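You operate a simulated robot arm through the tools that you are given. There is no shell and no other tool.

Carry out the task below with a simulated robot arm. There is one attempt and no reset: what you move stays moved.

Task
Fit the short bar and the long bar to the frameless panel and clamp them.
Fine: open both clamps; short bar at the white clamp, long bar at the green clamp, channels to the glass; both clamps shut.

It is judged by the outcome, as a careful person would: the job done as asked, and still so three seconds after it is handed in. It fails if anything else is knocked over, pushed out of place, dropped, spilled or broken.

Robot
A 6-joint arm with a two-finger parallel gripper, fixed in place. Base frame: the origin is on the floor under the middle of its stand, x ahead of it, y to its left, z up; the work surface is at about z = 862. Lengths are in mm, angles in rad, forces in N, time in s.
With the tool pointing down near the work surface it reaches from about 300 to 660 mm from the base axis. Its first joint turns from -2.007 to 2.007 rad. Payload 3.43 kg.
The tool frame sits at the grasp point between the pads (the TCP): z along the fingers, y along the line on which they close. The tips reach 34 mm beyond it. Largest opening 128 mm; finger width 24, thickness 12; the body of the gripper, 48 by 130 mm, starts 96 mm behind the TCP.
Orientation is that of the tool frame in the base frame, as a unit quaternion [x, y, z, w]. With the fingers straight down and closing along the base's y, the tool's x points along the base's -x, its y along +y and its z along -z.

Tools
- The arm moves only by the tool move_arm. Its argument "targets" is a list of rows, each a list of 6 numbers: the shift along the base's x, y, z in mm, then the turn, a rotation vector about the base's x, y, z in rad. In form: [[dx, dy, dz, rx, ry, rz], ...]. A call has 1 to 20 rows; each row shifts and turns the commanded pose from where the row before left it. "fingers" is the opening, from 0 (shut) to 1 (fully open), set as the call begins (left out, the last holds). A row lasts 0.2 s, in which the tool goes at most 50 mm and 0.15 rad; a call with a longer step from one row to the next is refused whole, and so is a gripper value outside its range. Where a pose cannot be reached the arm comes as near as it can. A force on the tool above 90 N (or 10 N above the force at the start of the call, whichever is more), or a blocked arm, ends the call early, and 0.2 s more pass. Each finger travels about 153 mm/s and halts on what it meets, pressing with about 44 N; the grip force reading is that of the motor and also rises with nothing between the fingers. The clock runs only during rows and for 0.2 s after the last one: add rows that do not move to give the fingers time. The reply holds the time, the measured pose of the TCP, the force on the tool along the base axes, the opening and the grip force, in the units named above and with some noise, with the torque about the TCP (base axes, N m) and any sound that the robot's microphone picked up, and new pictures: "views" is both (left out), scene, wrist or none.
- Cameras (640 x 400 px; columns grow to the right, rows downward): "scene" is fixed at [402.7, -508, 1632.4]; the picture's right is [0.87, 0.49, 0.00], its down [0.48, -0.85, -0.23] and it looks along [-0.11, 0.20, -0.97] (base axes); focal length 334 px, centre (320, 200). "wrist" rides on the gripper at [76, -11, -160] in the tool frame; the picture's right is [0.15, 0.99, 0.00], its down [-0.88, 0.13, -0.46] and it looks along [-0.45, 0.07, 0.89] (tool axes); focal length 234 px, centre (320, 200).
- move_column(by): slides the trunk up (or, below 0, down) by that many mm; the arm rides with it, the base frame stays. It gives what a move gives, with no picture.
- point_at(camera, pixels): for up to 12 pixels [column, row] of the newest picture of that camera ("zoom" is the newest enlarged one), the place [x, y, z] in the base frame of the surface seen there, good to about 3 mm, but the place of the scene camera against the robot may be out by one fixed shift of up to 12 mm in any direction. It takes no simulated time.
- inspect(camera, box): a new picture of the part [left, top, right, bottom] of that camera's present view, enlarged. It takes no simulated time.
- finish_job(): hands the job in; it is judged then, once.

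Unless the task says otherwise, let go and move clear before handing in.

The tools are called after "Request:" as a command line: name --pt "numbers of a row" for each row, then --argument value for the rest, lists and objects as JSON in quotes. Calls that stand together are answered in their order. move_arm: Moves the arm, as the interface text tells. Its arguments: {"type":"object","properties":{"targets":{"type":"array","items":{"type":"array","items":{"type":"number"}}},"fingers":{"type":"number"},"views":{"type":"string","enum":["both","scene","wrist","none"]}},"required":["targets"]} The other tools are called the same way: move_column (by) moves the trunk up or down; point_at (camera, pixels) gives the place of the surface under pixels of a picture; inspect (camera, box) takes an enlarged picture of a part of a camera's view; finish_job () hands the job in.

At the start:

```text
t: 0.0
tool_pos: [291.5, -332.6, 1236.5]
tcp_rot: [0.0, 1.0, 0.0, 0.001]
force: [-0.1, -0.4, -0.1]
torque: [0.0, 0.03, -0.01]
finger_gap: 128.2
finger_force: 0.1
trunk travel left (down, up): [-900.0, 90.0]
```

scene: 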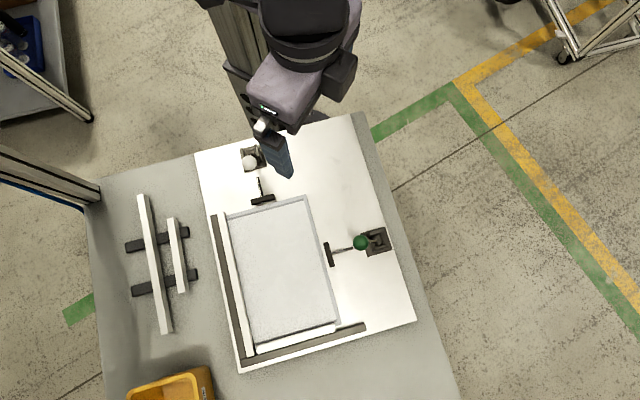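
wrist: 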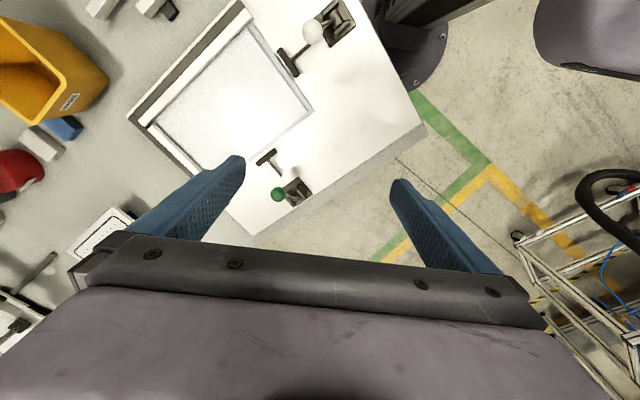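

The scene shows the panel in a fixture with a white-knob clamp near (250,160) and a green-knob clamp near (365,242), and two bars on rests at the left (150,260) and (177,255). I'll enlarge these parts before moving.

Request:
inspect --camera "scene" --box '[190, 130, 430, 280]'

Request:
inspect --camera "scene" --box '[90, 180, 250, 340]'

Request:
inspect --camera "scene" --box '[200, 180, 400, 380]'

Request:
point_at --camera "scene" --pixels '[[140, 197], [167, 331], [172, 220], [183, 290], [229, 214], [306, 197], [338, 322], [253, 346], [249, 163], [361, 243], [262, 199], [328, 254]]'

```text
2.67 times, centred on (310, 205) of scene
```

zoom: 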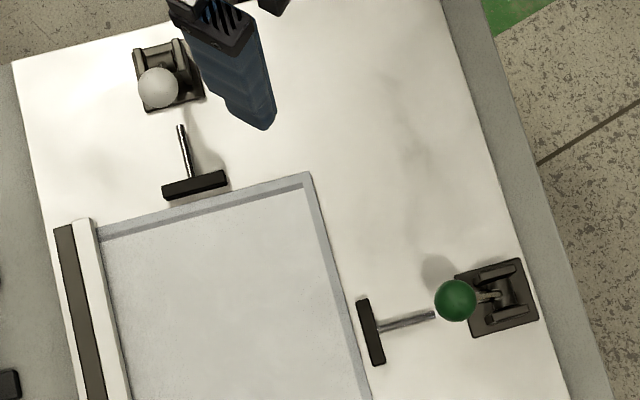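

```text
2.50 times, centred on (170, 260) of scene
```

zoom: 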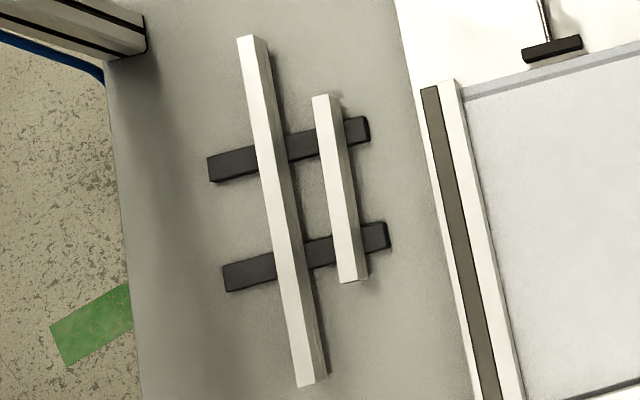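

```text
2.00 times, centred on (300, 280) of scene
```

zoom: 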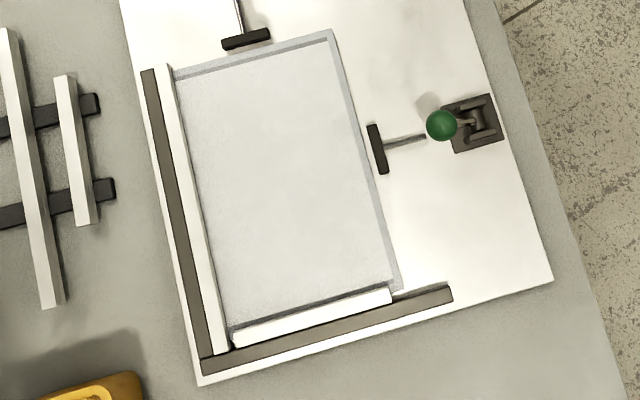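

```text
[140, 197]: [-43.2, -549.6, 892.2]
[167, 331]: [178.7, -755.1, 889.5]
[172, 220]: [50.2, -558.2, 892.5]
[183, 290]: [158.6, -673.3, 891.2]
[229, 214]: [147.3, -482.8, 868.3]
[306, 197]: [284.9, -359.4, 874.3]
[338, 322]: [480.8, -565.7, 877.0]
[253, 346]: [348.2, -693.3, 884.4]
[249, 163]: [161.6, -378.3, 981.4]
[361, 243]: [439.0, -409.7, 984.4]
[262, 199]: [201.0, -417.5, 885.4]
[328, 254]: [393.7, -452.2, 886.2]
```

The scene zoom shows two bars already seated on the left and bottom edges, and two open edges (top and right) facing the clamps. I'll enlarge the wrist picture around the clamps and bars to learn the clamps' handle state and the bars' profile.

Request:
inspect --camera "wrist" --box '[240, 0, 400, 100]'

Request:
inspect --camera "wrist" --box '[220, 130, 340, 210]'

Request:
inspect --camera "wrist" --box '[60, 0, 260, 130]'

```text
4.00 times, centred on (320, 50) of wrist
```

zoom: 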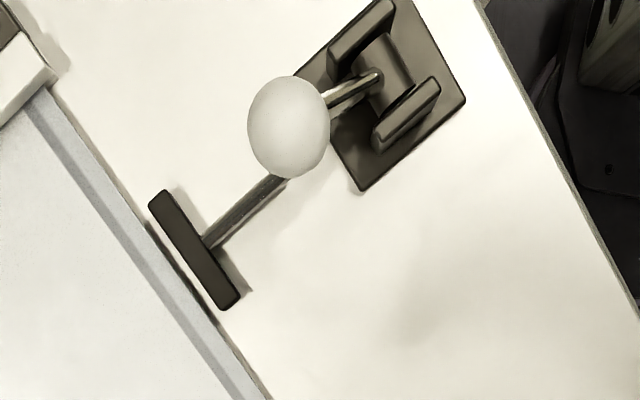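

```text
5.00 times, centred on (280, 170) of wrist
```

zoom: 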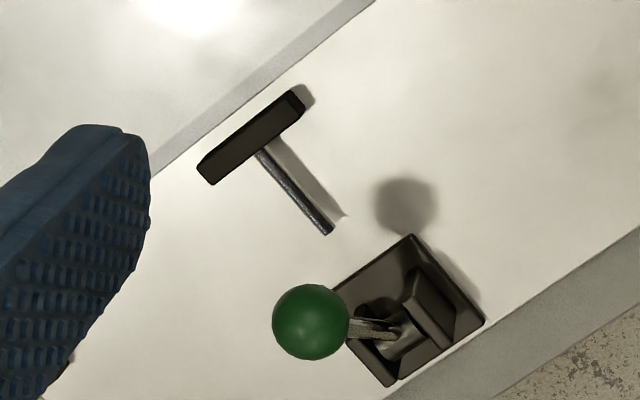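

```text
3.08 times, centred on (160, 65) of wrist
```

zoom: 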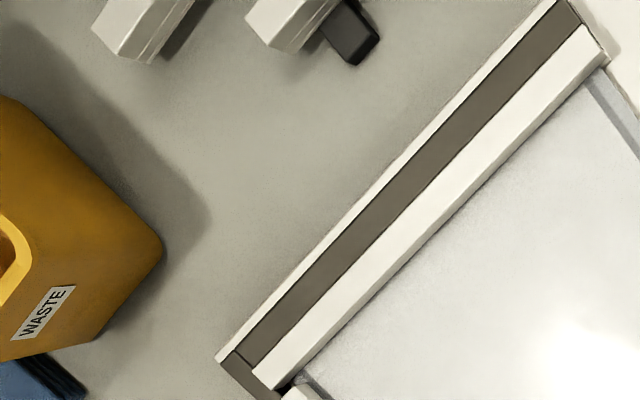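

The wrist zoom shows each clamp is a knob on a pivoting lever behind a plunger rod with a black plate; the bars' profile is only partly visible. I'll check the aluminium profile on the left for height, then swing the wrist camera over the bars.

Request:
point_at --camera "scene" --pixels '[[95, 190], [50, 172], [10, 155], [10, 195], [190, 385], [127, 246], [196, 276], [110, 260], [230, 250], [252, 152], [378, 240], [300, 260]]'

Request:
move_arm --pt "-24 -23 -14 0 0 -0.147" --pt "-24 -23 -14 0 0 -0.147" --pt "-24 -23 -14 0 0 -0.147" --pt "-24 -23 -14 0 0 -0.147" --pt "-24 -23 -14 0 0 -0.147" --pt "-24 -23 -14 0 0 -0.147" --pt "-24 -23 -14 0 0 -0.147" --pt "-24 -23 -14 0 0 -0.147" --pt "-24 -23 -14 0 0 -0.147" --pt "-24 -23 -14 0 0 -0.147"

```text
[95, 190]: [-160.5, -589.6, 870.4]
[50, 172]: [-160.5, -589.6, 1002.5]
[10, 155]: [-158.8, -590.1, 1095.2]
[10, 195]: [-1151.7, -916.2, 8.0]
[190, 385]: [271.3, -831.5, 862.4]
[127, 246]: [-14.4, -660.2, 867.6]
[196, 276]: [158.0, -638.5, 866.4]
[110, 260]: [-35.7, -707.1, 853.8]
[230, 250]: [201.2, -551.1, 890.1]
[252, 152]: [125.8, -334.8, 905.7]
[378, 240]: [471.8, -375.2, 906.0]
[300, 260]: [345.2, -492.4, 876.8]
```

```text
t: 2.2
tool_pos: [50.0, -564.4, 1096.4]
tcp_rot: [0.672, 0.741, -0.001, 0.0]
force: [-0.2, 0.1, -0.7]
torque: [0.0, -0.03, 0.02]
finger_gap: 128.1
finger_force: 0.0
trunk travel left (down, up): [-900.0, 90.0]
```

scene: 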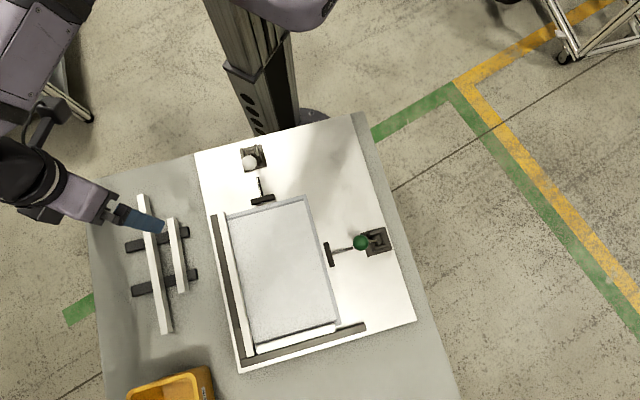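
wrist: 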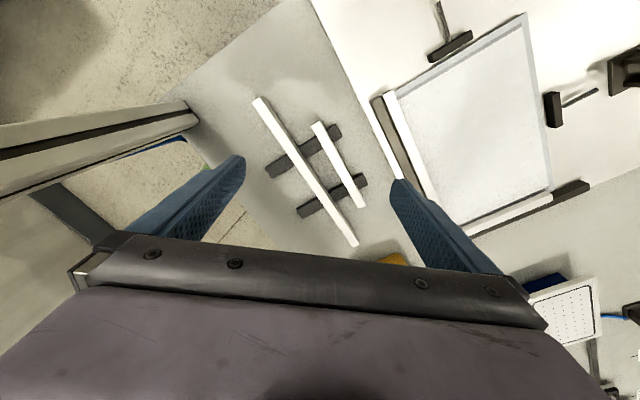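

The wrist picture now shows both bars near (305,170) and (340,165), clear of the post on the left at x≈-160. I'll enlarge the bars.

Request:
inspect --camera "wrist" --box '[240, 90, 380, 180]'

Request:
inspect --camera "wrist" --box '[280, 160, 400, 250]'

Request:
point_at --camera "wrist" --pixels '[[259, 99], [352, 243], [317, 125], [361, 205], [338, 130], [365, 182], [272, 172], [304, 214], [305, 168], [340, 168]]'

```text
4.44 times, centred on (310, 135) of wrist
```

zoom: 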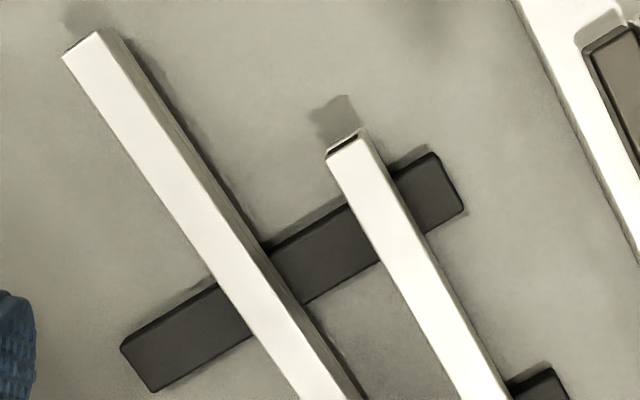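

```text
4.44 times, centred on (340, 205) of wrist
```

zoom: 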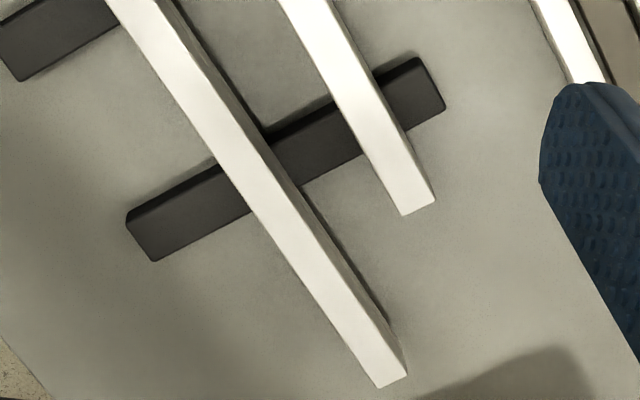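

```text
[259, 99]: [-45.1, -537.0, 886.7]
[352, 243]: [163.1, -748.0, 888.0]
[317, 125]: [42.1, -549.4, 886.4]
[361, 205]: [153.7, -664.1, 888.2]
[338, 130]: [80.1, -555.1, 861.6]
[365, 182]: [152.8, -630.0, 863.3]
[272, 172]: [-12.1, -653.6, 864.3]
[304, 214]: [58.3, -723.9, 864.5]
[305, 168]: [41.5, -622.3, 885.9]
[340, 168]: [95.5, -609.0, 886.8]
```

Both bar tops are at z≈887 (wrist), and the short bar's upper end at (317,125) shows a dark slot. I'll zoom harder on both bars' ends to learn which way each channel faces.

Request:
inspect --camera "wrist" --box '[304, 114, 336, 134]'

Request:
inspect --camera "wrist" --box '[246, 88, 278, 108]'

Request:
inspect --camera "scene" --box '[150, 310, 182, 340]'

Request:
inspect --camera "scene" --box '[164, 270, 200, 300]'

```text
16.00 times, centred on (320, 124) of wrist
```

zoom: 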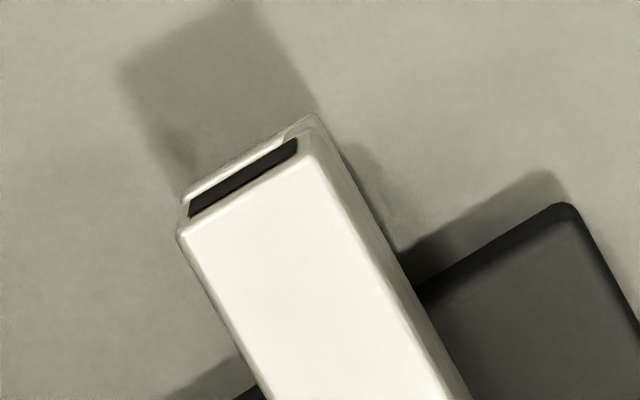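

```text
16.00 times, centred on (262, 98) of wrist
```

zoom: 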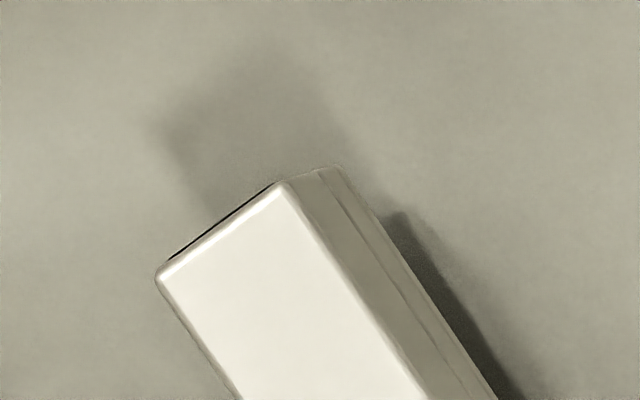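

```text
13.33 times, centred on (166, 325) of scene
```

zoom: 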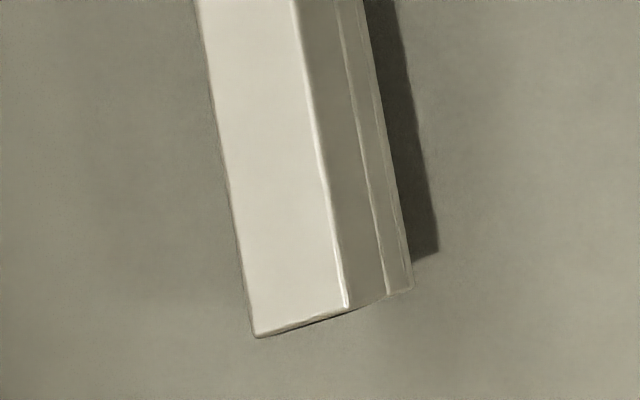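

```text
13.33 times, centred on (182, 285) of scene
```

zoom: 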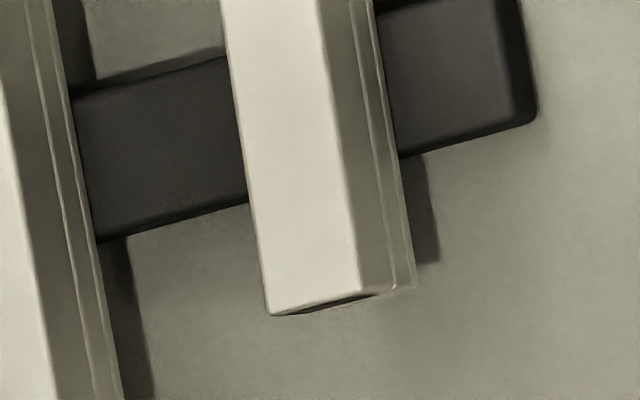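

The side of each bar facing the panel shows only a seam line, and the short bar's end shows a slot just below its top face. I'll zoom further on the slot, then look from the other side.

Request:
inspect --camera "wrist" --box '[310, 117, 324, 127]'

Request:
move_arm --pt "-3 0 -15 0 0 0.147" --pt "-3 0 -15 0 0 0.147" --pt "-3 0 -15 0 0 0.147" --pt "-3 0 -15 0 0 0.147" --pt "-3 0 -15 0 0 0.147" --pt "-3 0 -15 0 0 0.147" --pt "-3 0 0 0 0 0.147" --pt "-3 0 0 0 0 0.147" --pt "-3 0 0 0 0 0.147" --pt "-3 0 0 0 0 0.147"

```text
16.00 times, centred on (317, 122) of wrist
```

zoom: 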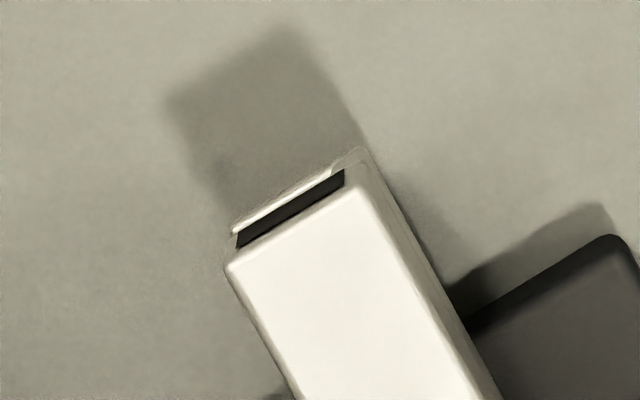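

```text
t: 4.4
tool_pos: [21.6, -562.9, 1006.0]
tcp_rot: [0.0, 1.0, 0.0, 0.0]
force: [0.9, -0.6, 0.6]
torque: [-0.02, -0.02, -0.04]
finger_gap: 128.1
finger_force: 0.0
trunk travel left (down, up): [-900.0, 90.0]
```

scene: 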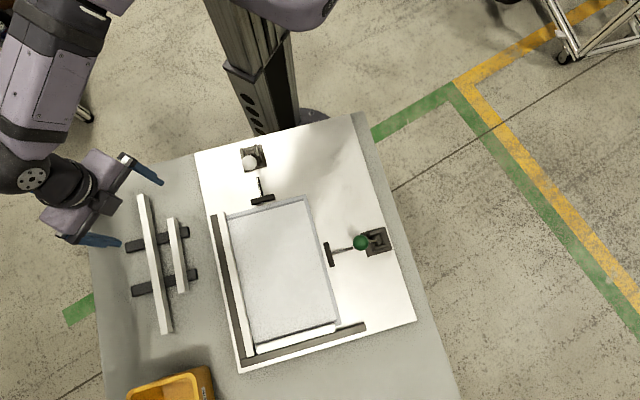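
wrist: 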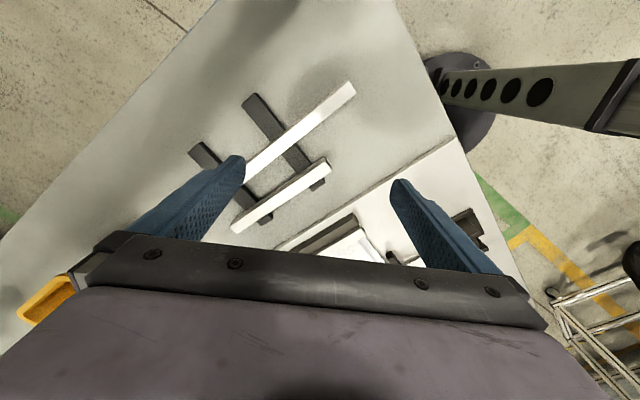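

The wrist camera now looks at the bars from their outer (-x) side, around (300,130) and (280,195). I'll zoom to see their outer side faces and ends.

Request:
inspect --camera "wrist" --box '[300, 70, 370, 120]'

Request:
inspect --camera "wrist" --box '[290, 150, 346, 190]'

Request:
inspect --camera "wrist" --box '[220, 180, 290, 240]'

```text
8.00 times, centred on (335, 95) of wrist
```

zoom: 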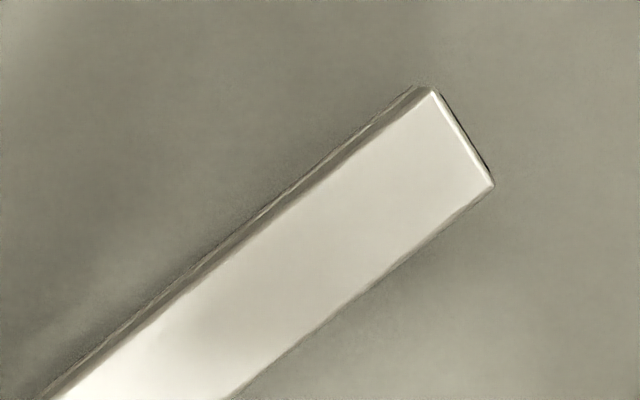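

```text
10.00 times, centred on (318, 170) of wrist
```

zoom: 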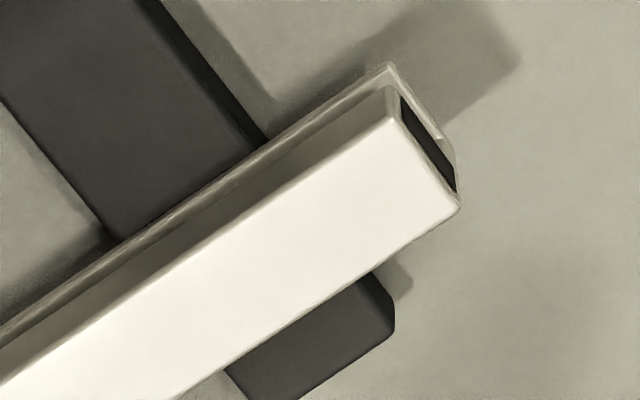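

```text
6.67 times, centred on (255, 210) of wrist
```

zoom: 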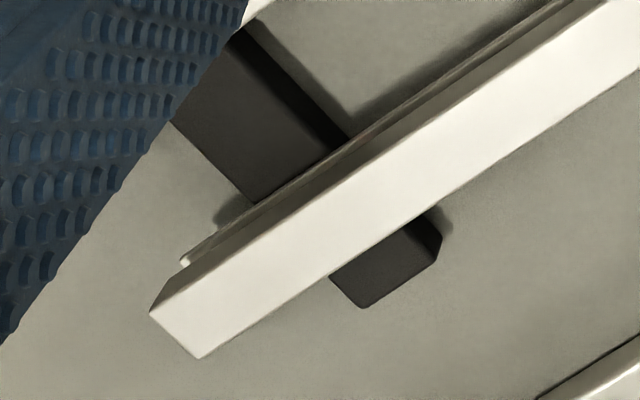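

The short bar's end face at zoom (425,140) shows a dark slot between an upper and a lower lip, but I can't tell which side is open. I'll turn to yaw -45° and tilt the tool so the wrist camera looks along the bars from their near ends.

Request:
move_arm --pt "0 8 0 0 0 -0.131" --pt "0 8 0 0 0 -0.131" --pt "0 8 0 0 0 -0.131" --pt "0 8 0 0 0 -0.131" --pt "0 8 0 0 0 -0.131" --pt "0 8 0 0 0 -0.131" --pt "-2 0 0 -0.1 -0.1 0" --pt "-2 0 0 -0.1 -0.1 0" --pt "-2 0 -10 -0.1 -0.1 0" --pt "-2 0 -15 -0.1 -0.1 0" --pt "0 0 -15 -0.1 -0.1 0"

```text
t: 6.8
tool_pos: [12.3, -513.9, 965.4]
tcp_rot: [0.361, 0.866, -0.133, 0.32]
force: [0.4, -0.3, 0.3]
torque: [0.01, -0.01, 0.0]
finger_gap: 128.1
finger_force: 0.1
trunk travel left (down, up): [-900.0, 90.0]
```

scene: 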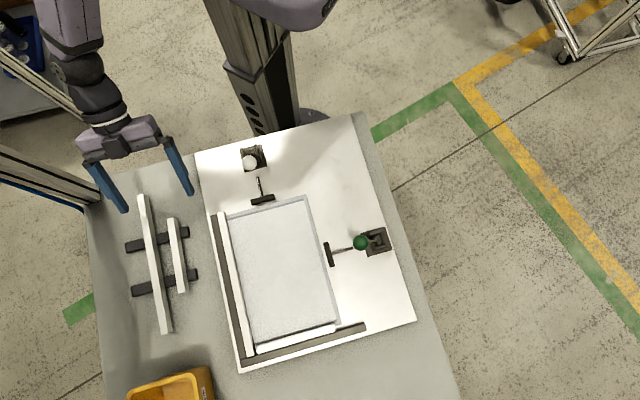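
wrist: 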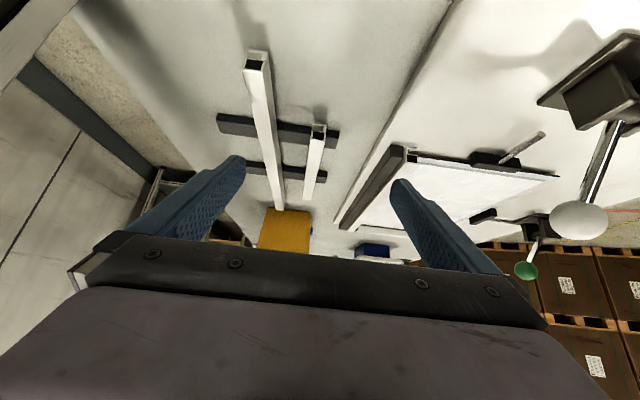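

The wrist camera now looks along the bars (picture is upside down); their end profiles are at (257,60) and (318,130). I'll zoom on these ends and on the frame corner at (410,155).

Request:
inspect --camera "wrist" --box '[240, 44, 280, 80]'

Request:
inspect --camera "wrist" --box '[300, 115, 340, 145]'

Request:
inspect --camera "wrist" --box '[380, 130, 480, 190]'

Request:
inspect --camera "wrist" --box '[460, 20, 640, 290]'

```text
11.11 times, centred on (260, 62) of wrist
```

zoom: 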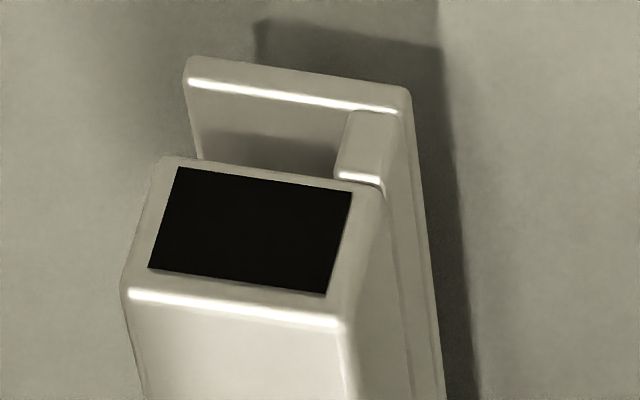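

```text
13.33 times, centred on (320, 130) of wrist
```

zoom: 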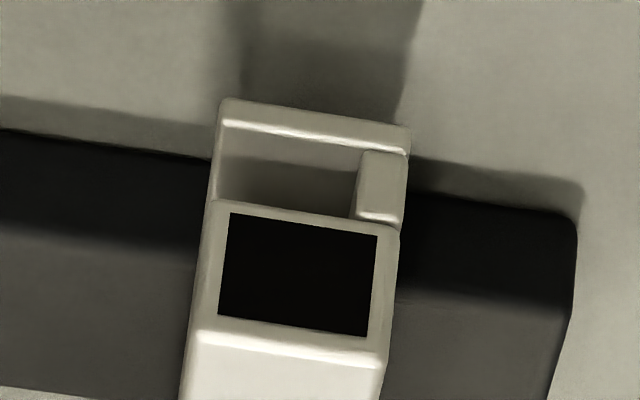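

```text
6.40 times, centred on (430, 160) of wrist
```

zoom: 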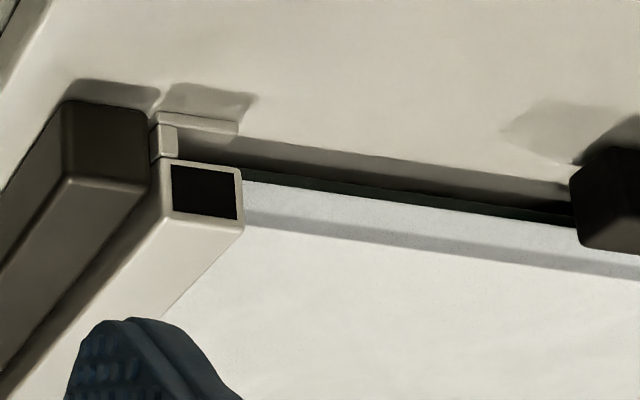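

```text
1.48 times, centred on (550, 155) of wrist
```

zoom: 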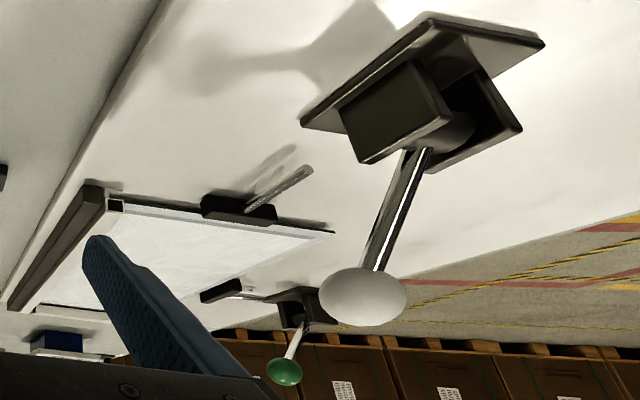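

The end profiles are clear: each bar has a hollow tube on top, a flange below, a web on the panel side (right in the zoom) and the channel open to the left, i.e. facing (-x,-y). So the long bar needs no turn and the short bar needs +90°. I'll measure the profile with the zoom camera.

Request:
inspect --camera "wrist" --box '[300, 115, 340, 145]'

Request:
point_at --camera "zoom" --pixels '[[290, 370], [200, 340], [378, 362], [212, 205], [398, 232], [222, 118], [405, 138], [405, 150], [100, 320], [450, 330], [60, 40], [380, 190]]'

```text
13.33 times, centred on (320, 130) of wrist
```

zoom: 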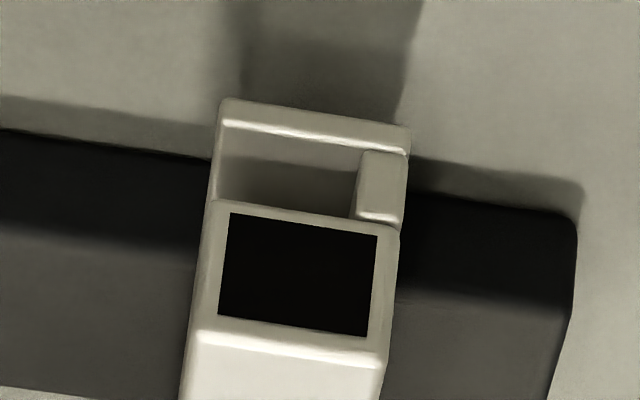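

```text
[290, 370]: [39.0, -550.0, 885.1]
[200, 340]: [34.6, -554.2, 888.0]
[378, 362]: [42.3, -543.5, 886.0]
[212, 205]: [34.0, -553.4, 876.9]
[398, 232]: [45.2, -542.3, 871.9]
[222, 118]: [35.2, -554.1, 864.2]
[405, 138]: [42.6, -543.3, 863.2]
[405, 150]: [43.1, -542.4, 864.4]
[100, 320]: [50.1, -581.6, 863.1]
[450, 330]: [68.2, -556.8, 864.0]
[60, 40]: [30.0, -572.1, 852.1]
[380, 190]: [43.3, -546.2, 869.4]
```

The profile reads about 14 mm wide and 23 mm high (tube z 876.5–886.5, slot about 868–876.5, flange 863.5–868, resting on blocks at z≈863.5). Now I'll level the tool and move the wrist camera over the panel to measure the fixture and clamps.

Request:
move_arm --pt "10 0 20 0.1 0.1 0" --pt "15 0 20 0.1 0.1 0" --pt "20 0 20 0.1 0.1 0" --pt "30 5 20 0.1 0.1 0" --pt "35 5 20 0.095 0.095 0" --pt "35 10 0 0 0 0" --pt "35 10 0 0 0 0" --pt "30 10 0 0 0 0" --pt "20 5 0 0 0 0"

```text
t: 8.8
tool_pos: [244.4, -470.6, 1065.3]
tcp_rot: [0.383, 0.924, -0.002, 0.003]
force: [-0.2, 0.8, -0.2]
torque: [0.01, 0.04, 0.02]
finger_gap: 128.1
finger_force: 0.1
trunk travel left (down, up): [-900.0, 90.0]
```

scene: 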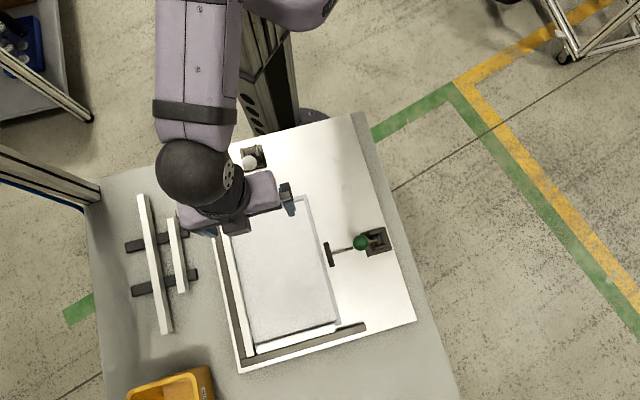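
wrist: 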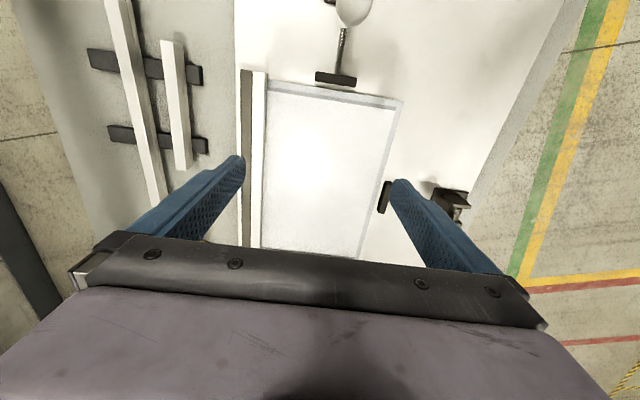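

The wrist picture shows the glass top edge (265–400, row 85–100), the white clamp plate at (335,79) and its knob at (352,10). I'll zoom and measure these.

Request:
inspect --camera "wrist" --box '[230, 50, 420, 170]'

Request:
point_at --camera "wrist" --pixels '[[258, 74], [255, 150], [268, 83], [400, 102], [397, 120], [317, 75], [355, 82], [342, 40], [352, 14], [440, 120], [330, 150], [247, 72]]'

Request:
inspect --camera "wrist" --box '[300, 60, 380, 110]'

```text
3.33 times, centred on (325, 110) of wrist
```

zoom: 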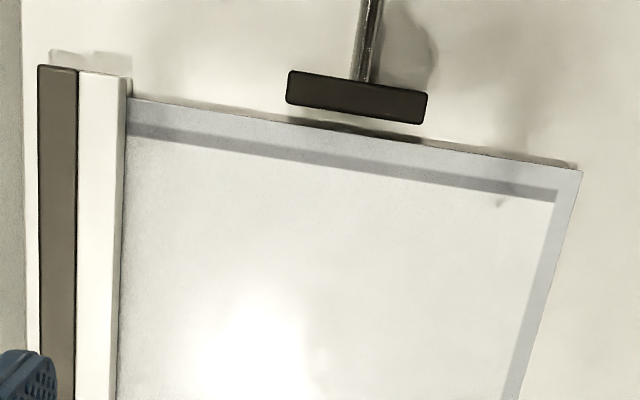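

```text
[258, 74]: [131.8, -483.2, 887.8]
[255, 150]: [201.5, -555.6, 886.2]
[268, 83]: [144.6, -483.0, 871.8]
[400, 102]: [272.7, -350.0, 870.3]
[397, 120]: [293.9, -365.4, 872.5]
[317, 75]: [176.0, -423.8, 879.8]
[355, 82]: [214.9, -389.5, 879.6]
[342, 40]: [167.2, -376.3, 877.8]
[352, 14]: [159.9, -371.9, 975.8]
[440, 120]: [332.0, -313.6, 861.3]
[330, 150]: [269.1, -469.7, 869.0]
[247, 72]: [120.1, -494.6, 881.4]
```

```text
8.00 times, centred on (340, 85) of wrist
```

zoom: 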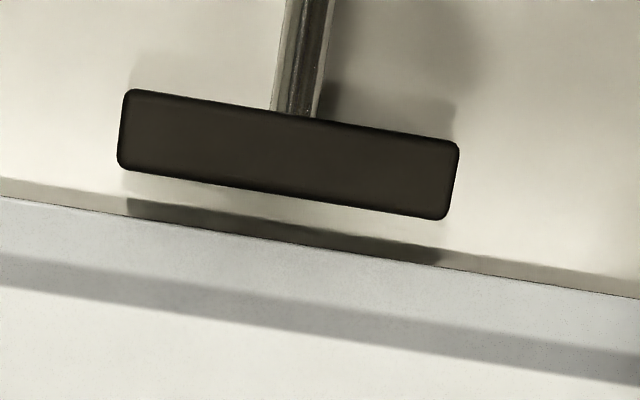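

Board top is z≈862, glass top ≈871, the plate top ≈880, and the left seated bar top ≈886. Before working the clamps I'll zoom on both clamp levers in the scene view and measure knob, lever and pivot.

Request:
inspect --camera "scene" --box '[340, 220, 400, 270]'

Request:
point_at --camera "zoom" --pixels '[[230, 180], [200, 180], [262, 180], [230, 150], [230, 215], [330, 170], [370, 160], [410, 130], [440, 200], [400, 250], [480, 240], [300, 175]]'

Request:
inspect --camera "scene" --box '[230, 140, 280, 210]'

```text
8.00 times, centred on (370, 245) of scene
```

zoom: 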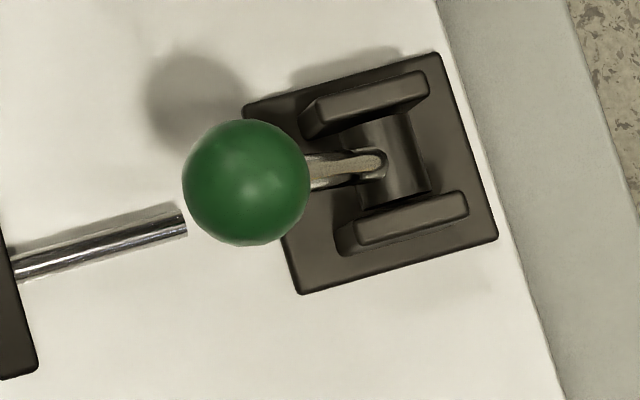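

```text
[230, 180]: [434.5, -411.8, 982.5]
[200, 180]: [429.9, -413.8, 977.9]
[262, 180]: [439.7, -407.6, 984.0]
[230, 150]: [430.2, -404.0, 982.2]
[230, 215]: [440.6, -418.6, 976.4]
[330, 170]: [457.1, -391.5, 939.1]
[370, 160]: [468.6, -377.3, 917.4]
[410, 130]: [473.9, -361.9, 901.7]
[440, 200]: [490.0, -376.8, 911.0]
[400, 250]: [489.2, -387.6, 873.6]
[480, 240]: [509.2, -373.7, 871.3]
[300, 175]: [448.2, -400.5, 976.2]
```

```text
5.71 times, centred on (255, 175) of scene
```

zoom: 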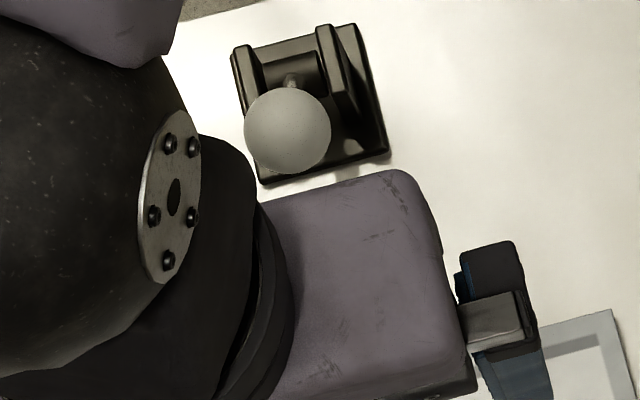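

The scene zoom gives the green ball centre at about (432,-399,964) and its lever leaning about 40° toward the panel on a pivot near z≈891, so both levers are forward (closed). I'll close the fingers and go to the panel side of the white knob at tip height about 951.

Request:
move_arm --pt "-21 25 0 0 0 0" --pt "-21 25 0 0 0 0" --pt "-21 25 0 0 0 0" --pt "0 0 -27 0 0 0" --pt "0 0 -27 0 0 0" --pt "0 0 -26 0 0 0" --fingers 0

```text
t: 10.2
tool_pos: [182.3, -395.6, 985.5]
tcp_rot: [0.384, 0.924, -0.002, 0.003]
force: [0.6, 0.1, -0.1]
torque: [0.04, 0.02, 0.01]
finger_gap: 0.1
finger_force: 32.9
trunk travel left (down, up): [-900.0, 90.0]
```

scene: 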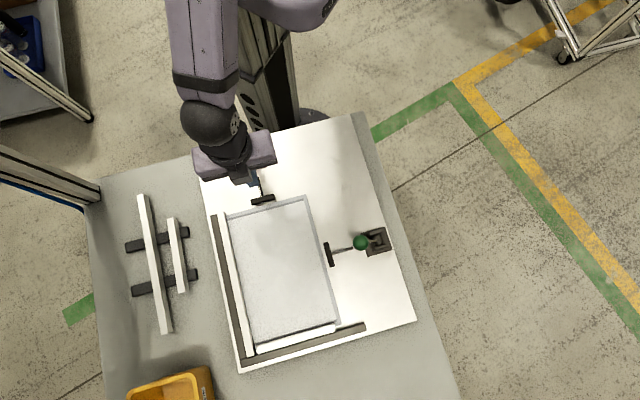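
wrist: 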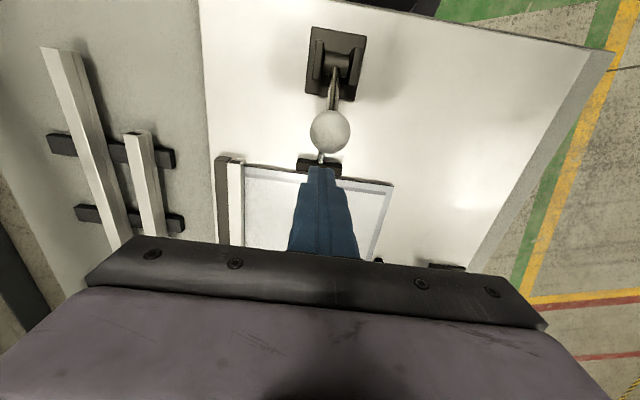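

The closed fingers at (320,170) are just on the panel side of the white ball at (330,131). I'll measure the ball, lever and pivot from here.

Request:
point_at --camera "wrist" --pixels '[[330, 130], [333, 95], [336, 72], [336, 62], [320, 85], [355, 40], [312, 160], [340, 165], [350, 95]]'

Request:
inspect --camera "wrist" --box '[270, 10, 400, 190]'

```text
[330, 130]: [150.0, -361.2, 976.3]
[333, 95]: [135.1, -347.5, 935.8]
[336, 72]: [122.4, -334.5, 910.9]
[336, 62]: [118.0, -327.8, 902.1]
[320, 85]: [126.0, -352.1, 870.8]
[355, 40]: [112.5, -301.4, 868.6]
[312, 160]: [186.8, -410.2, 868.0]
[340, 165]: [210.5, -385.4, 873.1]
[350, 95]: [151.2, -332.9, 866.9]
```

```text
2.22 times, centred on (335, 100) of wrist
```

zoom: 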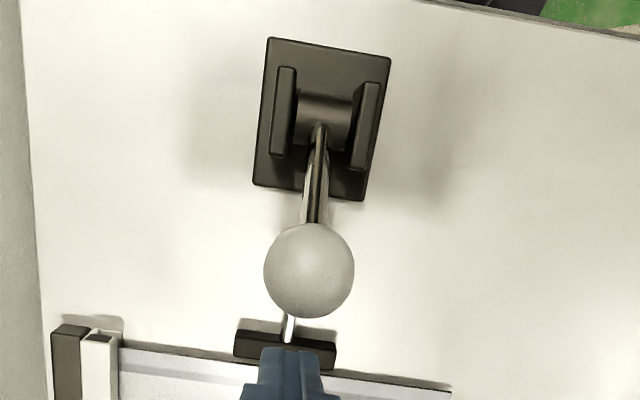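

The white ball centre is about (152.6,-362,961), 17 mm ahead of the finger face and nearly in line. I'll push it back along (-0.70,0.71) for the first 70 mm and watch the plate.

Request:
move_arm --pt "-7 7.1 0 0 0 0" --pt "-7 7.1 0 0 0 0" --pt "-7 7.1 0 0 0 0" --pt "-7 7.1 0 0 0 0" --pt "-7 7.1 0 0 0 0" --pt "-7 7.1 0 0 0 0" --pt "-7 7.1 0 0 0 0"

```text
t: 11.8
tool_pos: [131.9, -345.0, 986.1]
tcp_rot: [0.383, 0.924, 0.0, 0.003]
force: [-0.7, 0.3, 0.2]
torque: [0.02, 0.03, 0.0]
finger_gap: 0.0
finger_force: 33.3
trunk travel left (down, up): [-900.0, 90.0]
```

scene: 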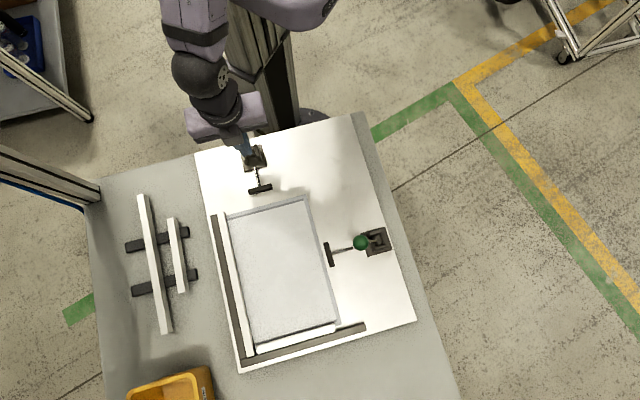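
wrist: 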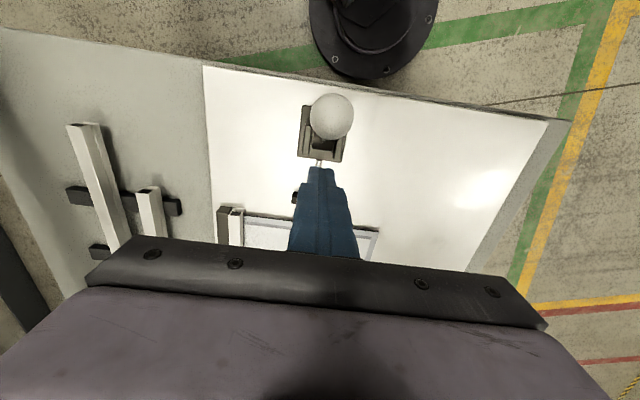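

The white plate has moved back from (262,199) to about (260,188) in the scene, so pushing the knob back does open it. I'll keep pushing to find the end of travel.

Request:
move_arm --pt "-7 7.1 0 0 0 0" --pt "-7 7.1 0 0 0 0" --pt "-7 7.1 0 0 0 0" --pt "-7 7.1 0 0 0 0"

```text
t: 12.8
tool_pos: [103.2, -316.2, 985.8]
tcp_rot: [0.384, 0.923, -0.001, 0.003]
force: [0.6, -0.2, 0.7]
torque: [0.01, -0.05, 0.04]
finger_gap: 0.3
finger_force: 32.8
trunk travel left (down, up): [-900.0, 90.0]
```

scene: 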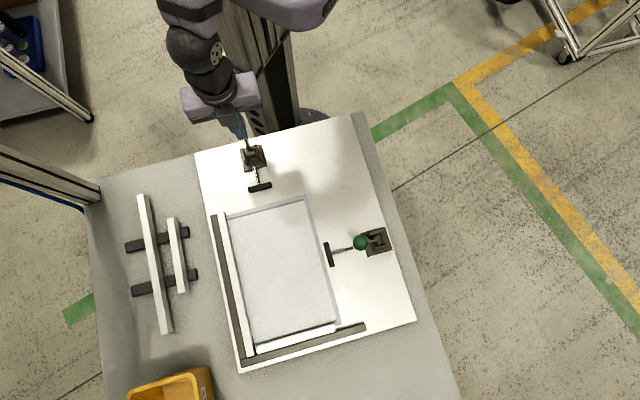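
wrist: 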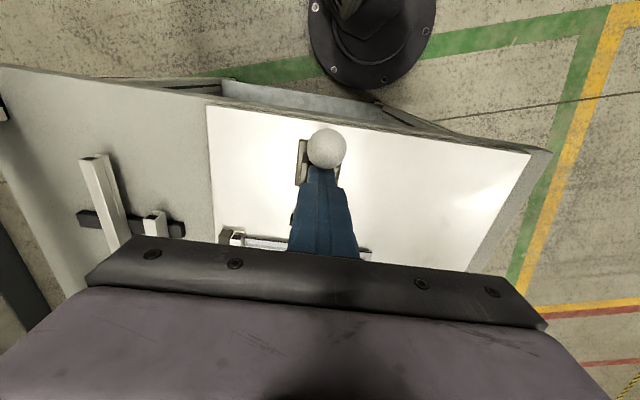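

The plate sits at about (259,187) and the ball at (326,148) in the wrist picture. I'll measure ball and plate to judge how far the lever has gone.

Request:
point_at --camera "wrist" --pixels '[[326, 146], [303, 170], [295, 215], [231, 236]]'

Request:
point_at --camera "scene" --pixels '[[260, 187], [251, 189], [269, 185], [257, 172]]'

Request:
inspect --camera "scene" --box '[220, 130, 300, 210]'

```text
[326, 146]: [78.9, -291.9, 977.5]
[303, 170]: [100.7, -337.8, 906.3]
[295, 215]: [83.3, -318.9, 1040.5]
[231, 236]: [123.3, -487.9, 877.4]
```

```text
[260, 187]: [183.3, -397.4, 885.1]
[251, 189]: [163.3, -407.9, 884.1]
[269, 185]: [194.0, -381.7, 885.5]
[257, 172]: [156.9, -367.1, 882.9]
```

```text
5.00 times, centred on (260, 170) of scene
```

zoom: 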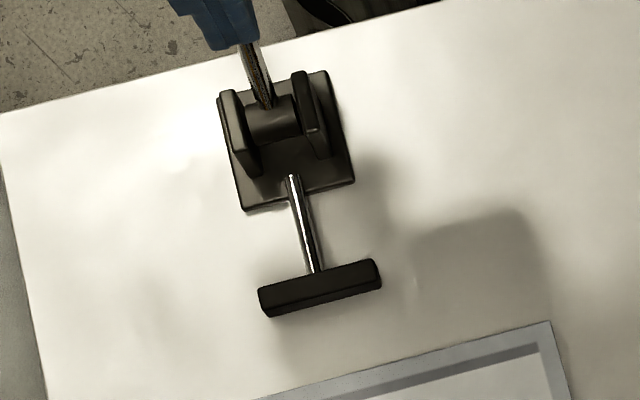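

The ball is now about 50 mm behind the pivot at the same height as it started in front, and the plate has retracted about 27 mm. I'll press a little further to see whether it is at its stop.

Request:
move_arm --pt "-4 4.1 0 0 0 0" --pt "-4 4.1 0 0 0 0" --views "scene"

```text
t: 13.4
tool_pos: [102.5, -317.4, 985.4]
tcp_rot: [0.384, 0.923, -0.008, 0.006]
force: [33.3, -20.4, 0.1]
torque: [-0.36, -1.06, -0.19]
finger_gap: 0.0
finger_force: 32.9
trunk travel left (down, up): [-900.0, 90.0]
```

scene: 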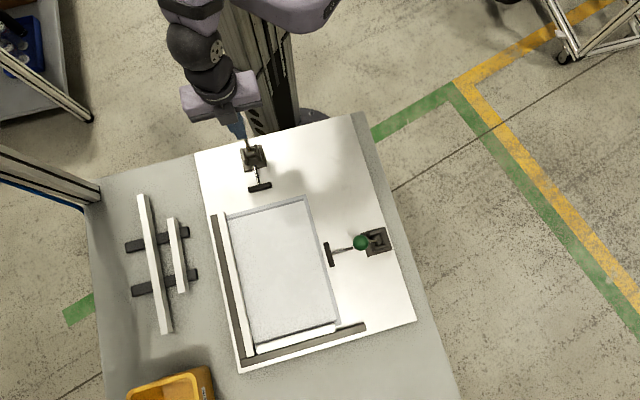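

The force rose to 39 N with no motion, so the white clamp is at its open stop. I'll back off, rise, and go over to the panel side of the green knob.

Request:
move_arm --pt "10 -10 0 0 0 0" --pt "16 -16 0 0 0 0" --pt "16 -16 0 0 0 0" --pt "0 0 40 0 0 0" --pt "0 0 40 0 0 0" --pt "42 -12 0 0 0 0" --pt "42 -12 0 0 0 0" --pt "42 -12 0 0 0 0" --pt "42 -12 0 0 0 0" --pt "42 -12 0 0 0 0" --pt "40 -12 0 0 0 0"

```text
t: 15.8
tool_pos: [388.7, -422.8, 1063.2]
tcp_rot: [0.384, 0.923, -0.001, 0.002]
force: [0.1, 0.6, 0.0]
torque: [0.02, 0.03, 0.01]
finger_gap: 0.0
finger_force: 32.5
trunk travel left (down, up): [-900.0, 90.0]
```

scene: 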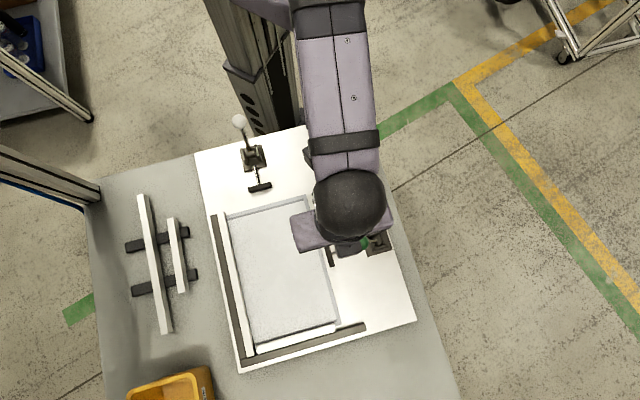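
wrist: 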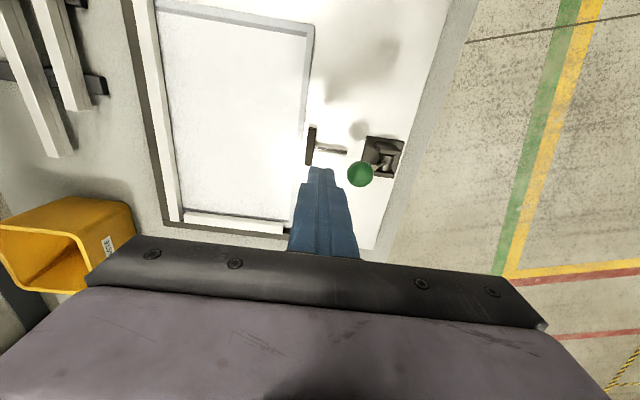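

The white lever stays back, with its knob at (239,122) in the scene. The green ball is at (360,174) in the wrist view; I'll measure it along with its plate.

Request:
point_at --camera "wrist" --pixels '[[360, 173], [376, 160], [385, 155], [312, 127], [308, 163], [345, 150], [313, 30], [292, 225], [188, 218], [160, 10]]'

Request:
inspect --camera "wrist" --box '[290, 110, 420, 200]'

```text
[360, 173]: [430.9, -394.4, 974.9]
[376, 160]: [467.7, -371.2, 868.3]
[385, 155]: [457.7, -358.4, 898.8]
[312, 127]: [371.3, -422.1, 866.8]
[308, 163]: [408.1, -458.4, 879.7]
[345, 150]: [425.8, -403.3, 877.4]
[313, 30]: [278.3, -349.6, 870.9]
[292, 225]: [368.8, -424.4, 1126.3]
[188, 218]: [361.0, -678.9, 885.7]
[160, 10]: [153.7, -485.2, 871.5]
```

```text
4.44 times, centred on (355, 155) of wrist
```

zoom: 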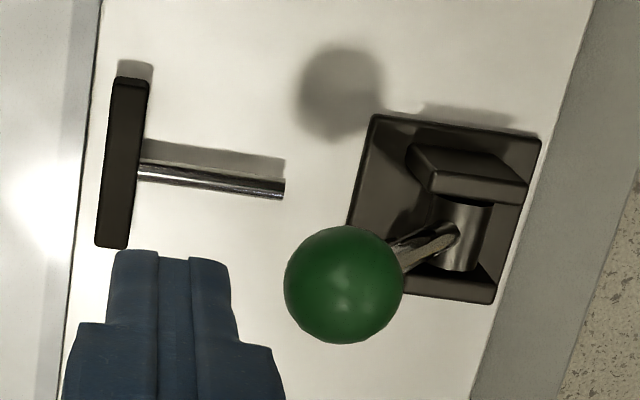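

The green ball centre is about (435,-397,962). I'll line up 45 mm on the panel side of it, lower, and push along (0.69,0.72) until it reaches its stop.

Request:
move_arm --pt "15 -6.6 0 0 0 0" --pt "0 0 -26 0 0 0" --pt "0 0 -26 0 0 0" --pt "0 0 -26 0 0 0" --pt "6.9 7.2 0 0 0 0" --pt "6.9 7.2 0 0 0 0" --pt "6.9 7.2 0 0 0 0" --pt "6.9 7.2 0 0 0 0" --pt "6.9 7.2 0 0 0 0" --pt "6.9 7.2 0 0 0 0"

```text
t: 18.0
tool_pos: [443.5, -383.1, 986.1]
tcp_rot: [0.382, 0.924, -0.001, 0.001]
force: [-2.0, 0.0, 0.2]
torque: [0.01, 0.02, 0.04]
finger_gap: 0.0
finger_force: 33.5
trunk travel left (down, up): [-900.0, 90.0]
```

scene: 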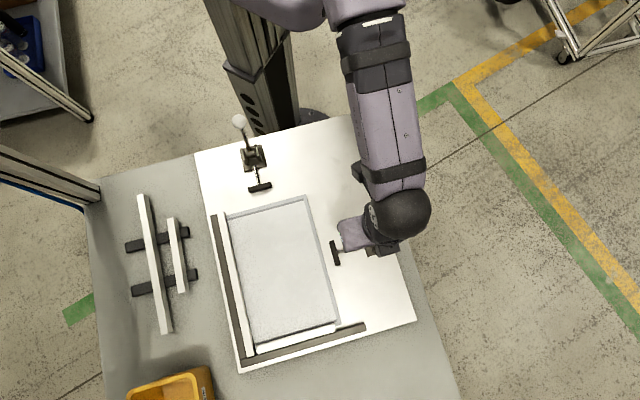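
wrist: 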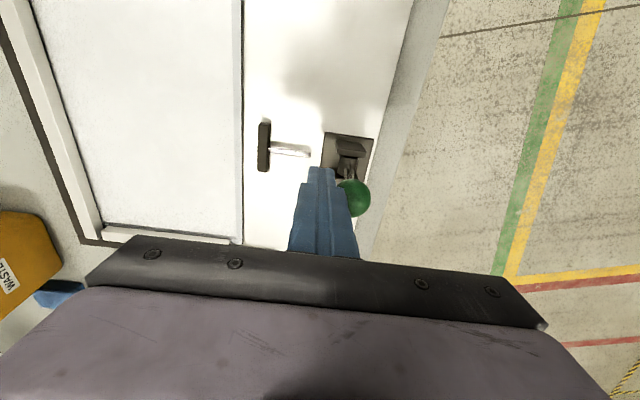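

The ball at (355,197) seems a bit to one side of the fingers (325,180). I'll measure before pushing on.

Request:
point_at --camera "wrist" --pixels '[[357, 197], [365, 205], [350, 183], [345, 150], [265, 125], [262, 168]]'

Request:
inspect --camera "wrist" --box '[290, 130, 400, 230]'

```text
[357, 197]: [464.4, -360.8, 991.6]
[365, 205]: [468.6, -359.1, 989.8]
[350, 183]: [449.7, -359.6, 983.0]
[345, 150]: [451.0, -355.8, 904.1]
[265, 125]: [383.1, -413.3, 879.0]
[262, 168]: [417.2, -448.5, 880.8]
```

```text
4.00 times, centred on (345, 180) of wrist
```

zoom: 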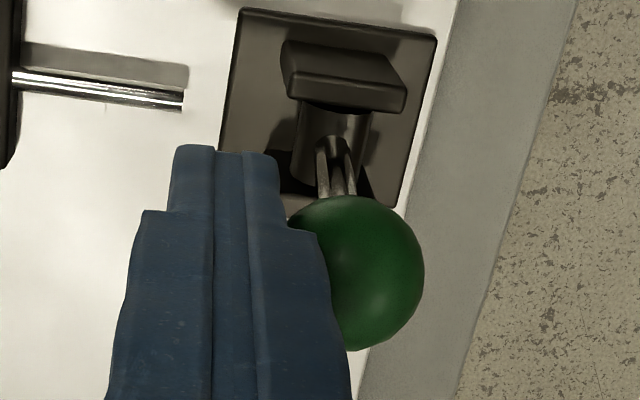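

The ball centre is about 6 mm off my push line but still within the finger face. I'll correct sideways while pushing on toward the stop.

Request:
move_arm --pt "8.7 5.4 0 0 0 0" --pt "8.7 5.4 0 0 0 0" --pt "6.9 7.2 0 0 0 0" --pt "6.9 7.2 0 0 0 0" --pt "4.8 5 0 0 0 0"

```text
t: 19.2
tool_pos: [480.3, -356.5, 988.1]
tcp_rot: [0.384, 0.924, -0.002, 0.004]
force: [0.4, -0.9, 0.8]
torque: [-0.02, 0.01, -0.04]
finger_gap: 0.3
finger_force: 33.3
trunk travel left (down, up): [-900.0, 90.0]
```

scene: 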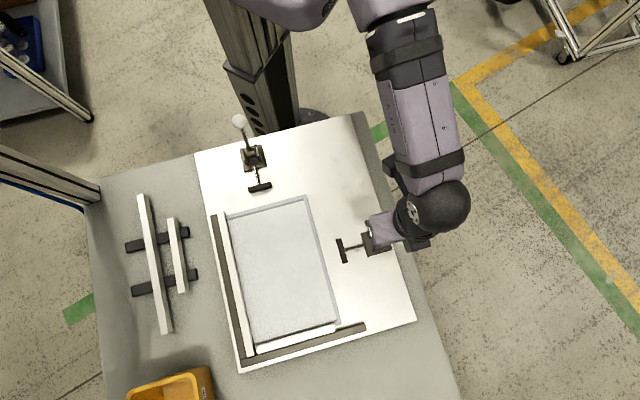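
wrist: 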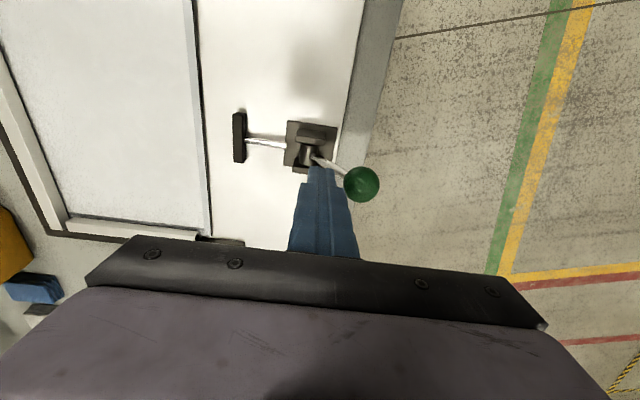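

The green lever has flipped over ahead of the fingers (ball at (361,184)), and its plate moved from (328,254) to (342,250). I'll check by measuring the ball and plate.

Request:
point_at --camera "wrist" --pixels '[[361, 183], [238, 115], [240, 160], [205, 80], [195, 40], [212, 232], [228, 243]]'

Request:
point_at --camera "scene" --pixels '[[342, 250], [338, 239], [346, 262], [259, 187]]'

```text
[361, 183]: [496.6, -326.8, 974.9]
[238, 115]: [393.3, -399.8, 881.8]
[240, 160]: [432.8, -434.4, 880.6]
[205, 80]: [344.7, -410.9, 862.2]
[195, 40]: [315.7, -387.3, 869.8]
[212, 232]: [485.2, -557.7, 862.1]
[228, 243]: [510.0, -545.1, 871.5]
```

```text
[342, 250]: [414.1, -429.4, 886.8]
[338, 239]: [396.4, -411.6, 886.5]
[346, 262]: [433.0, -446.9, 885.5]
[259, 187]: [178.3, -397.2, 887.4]
```

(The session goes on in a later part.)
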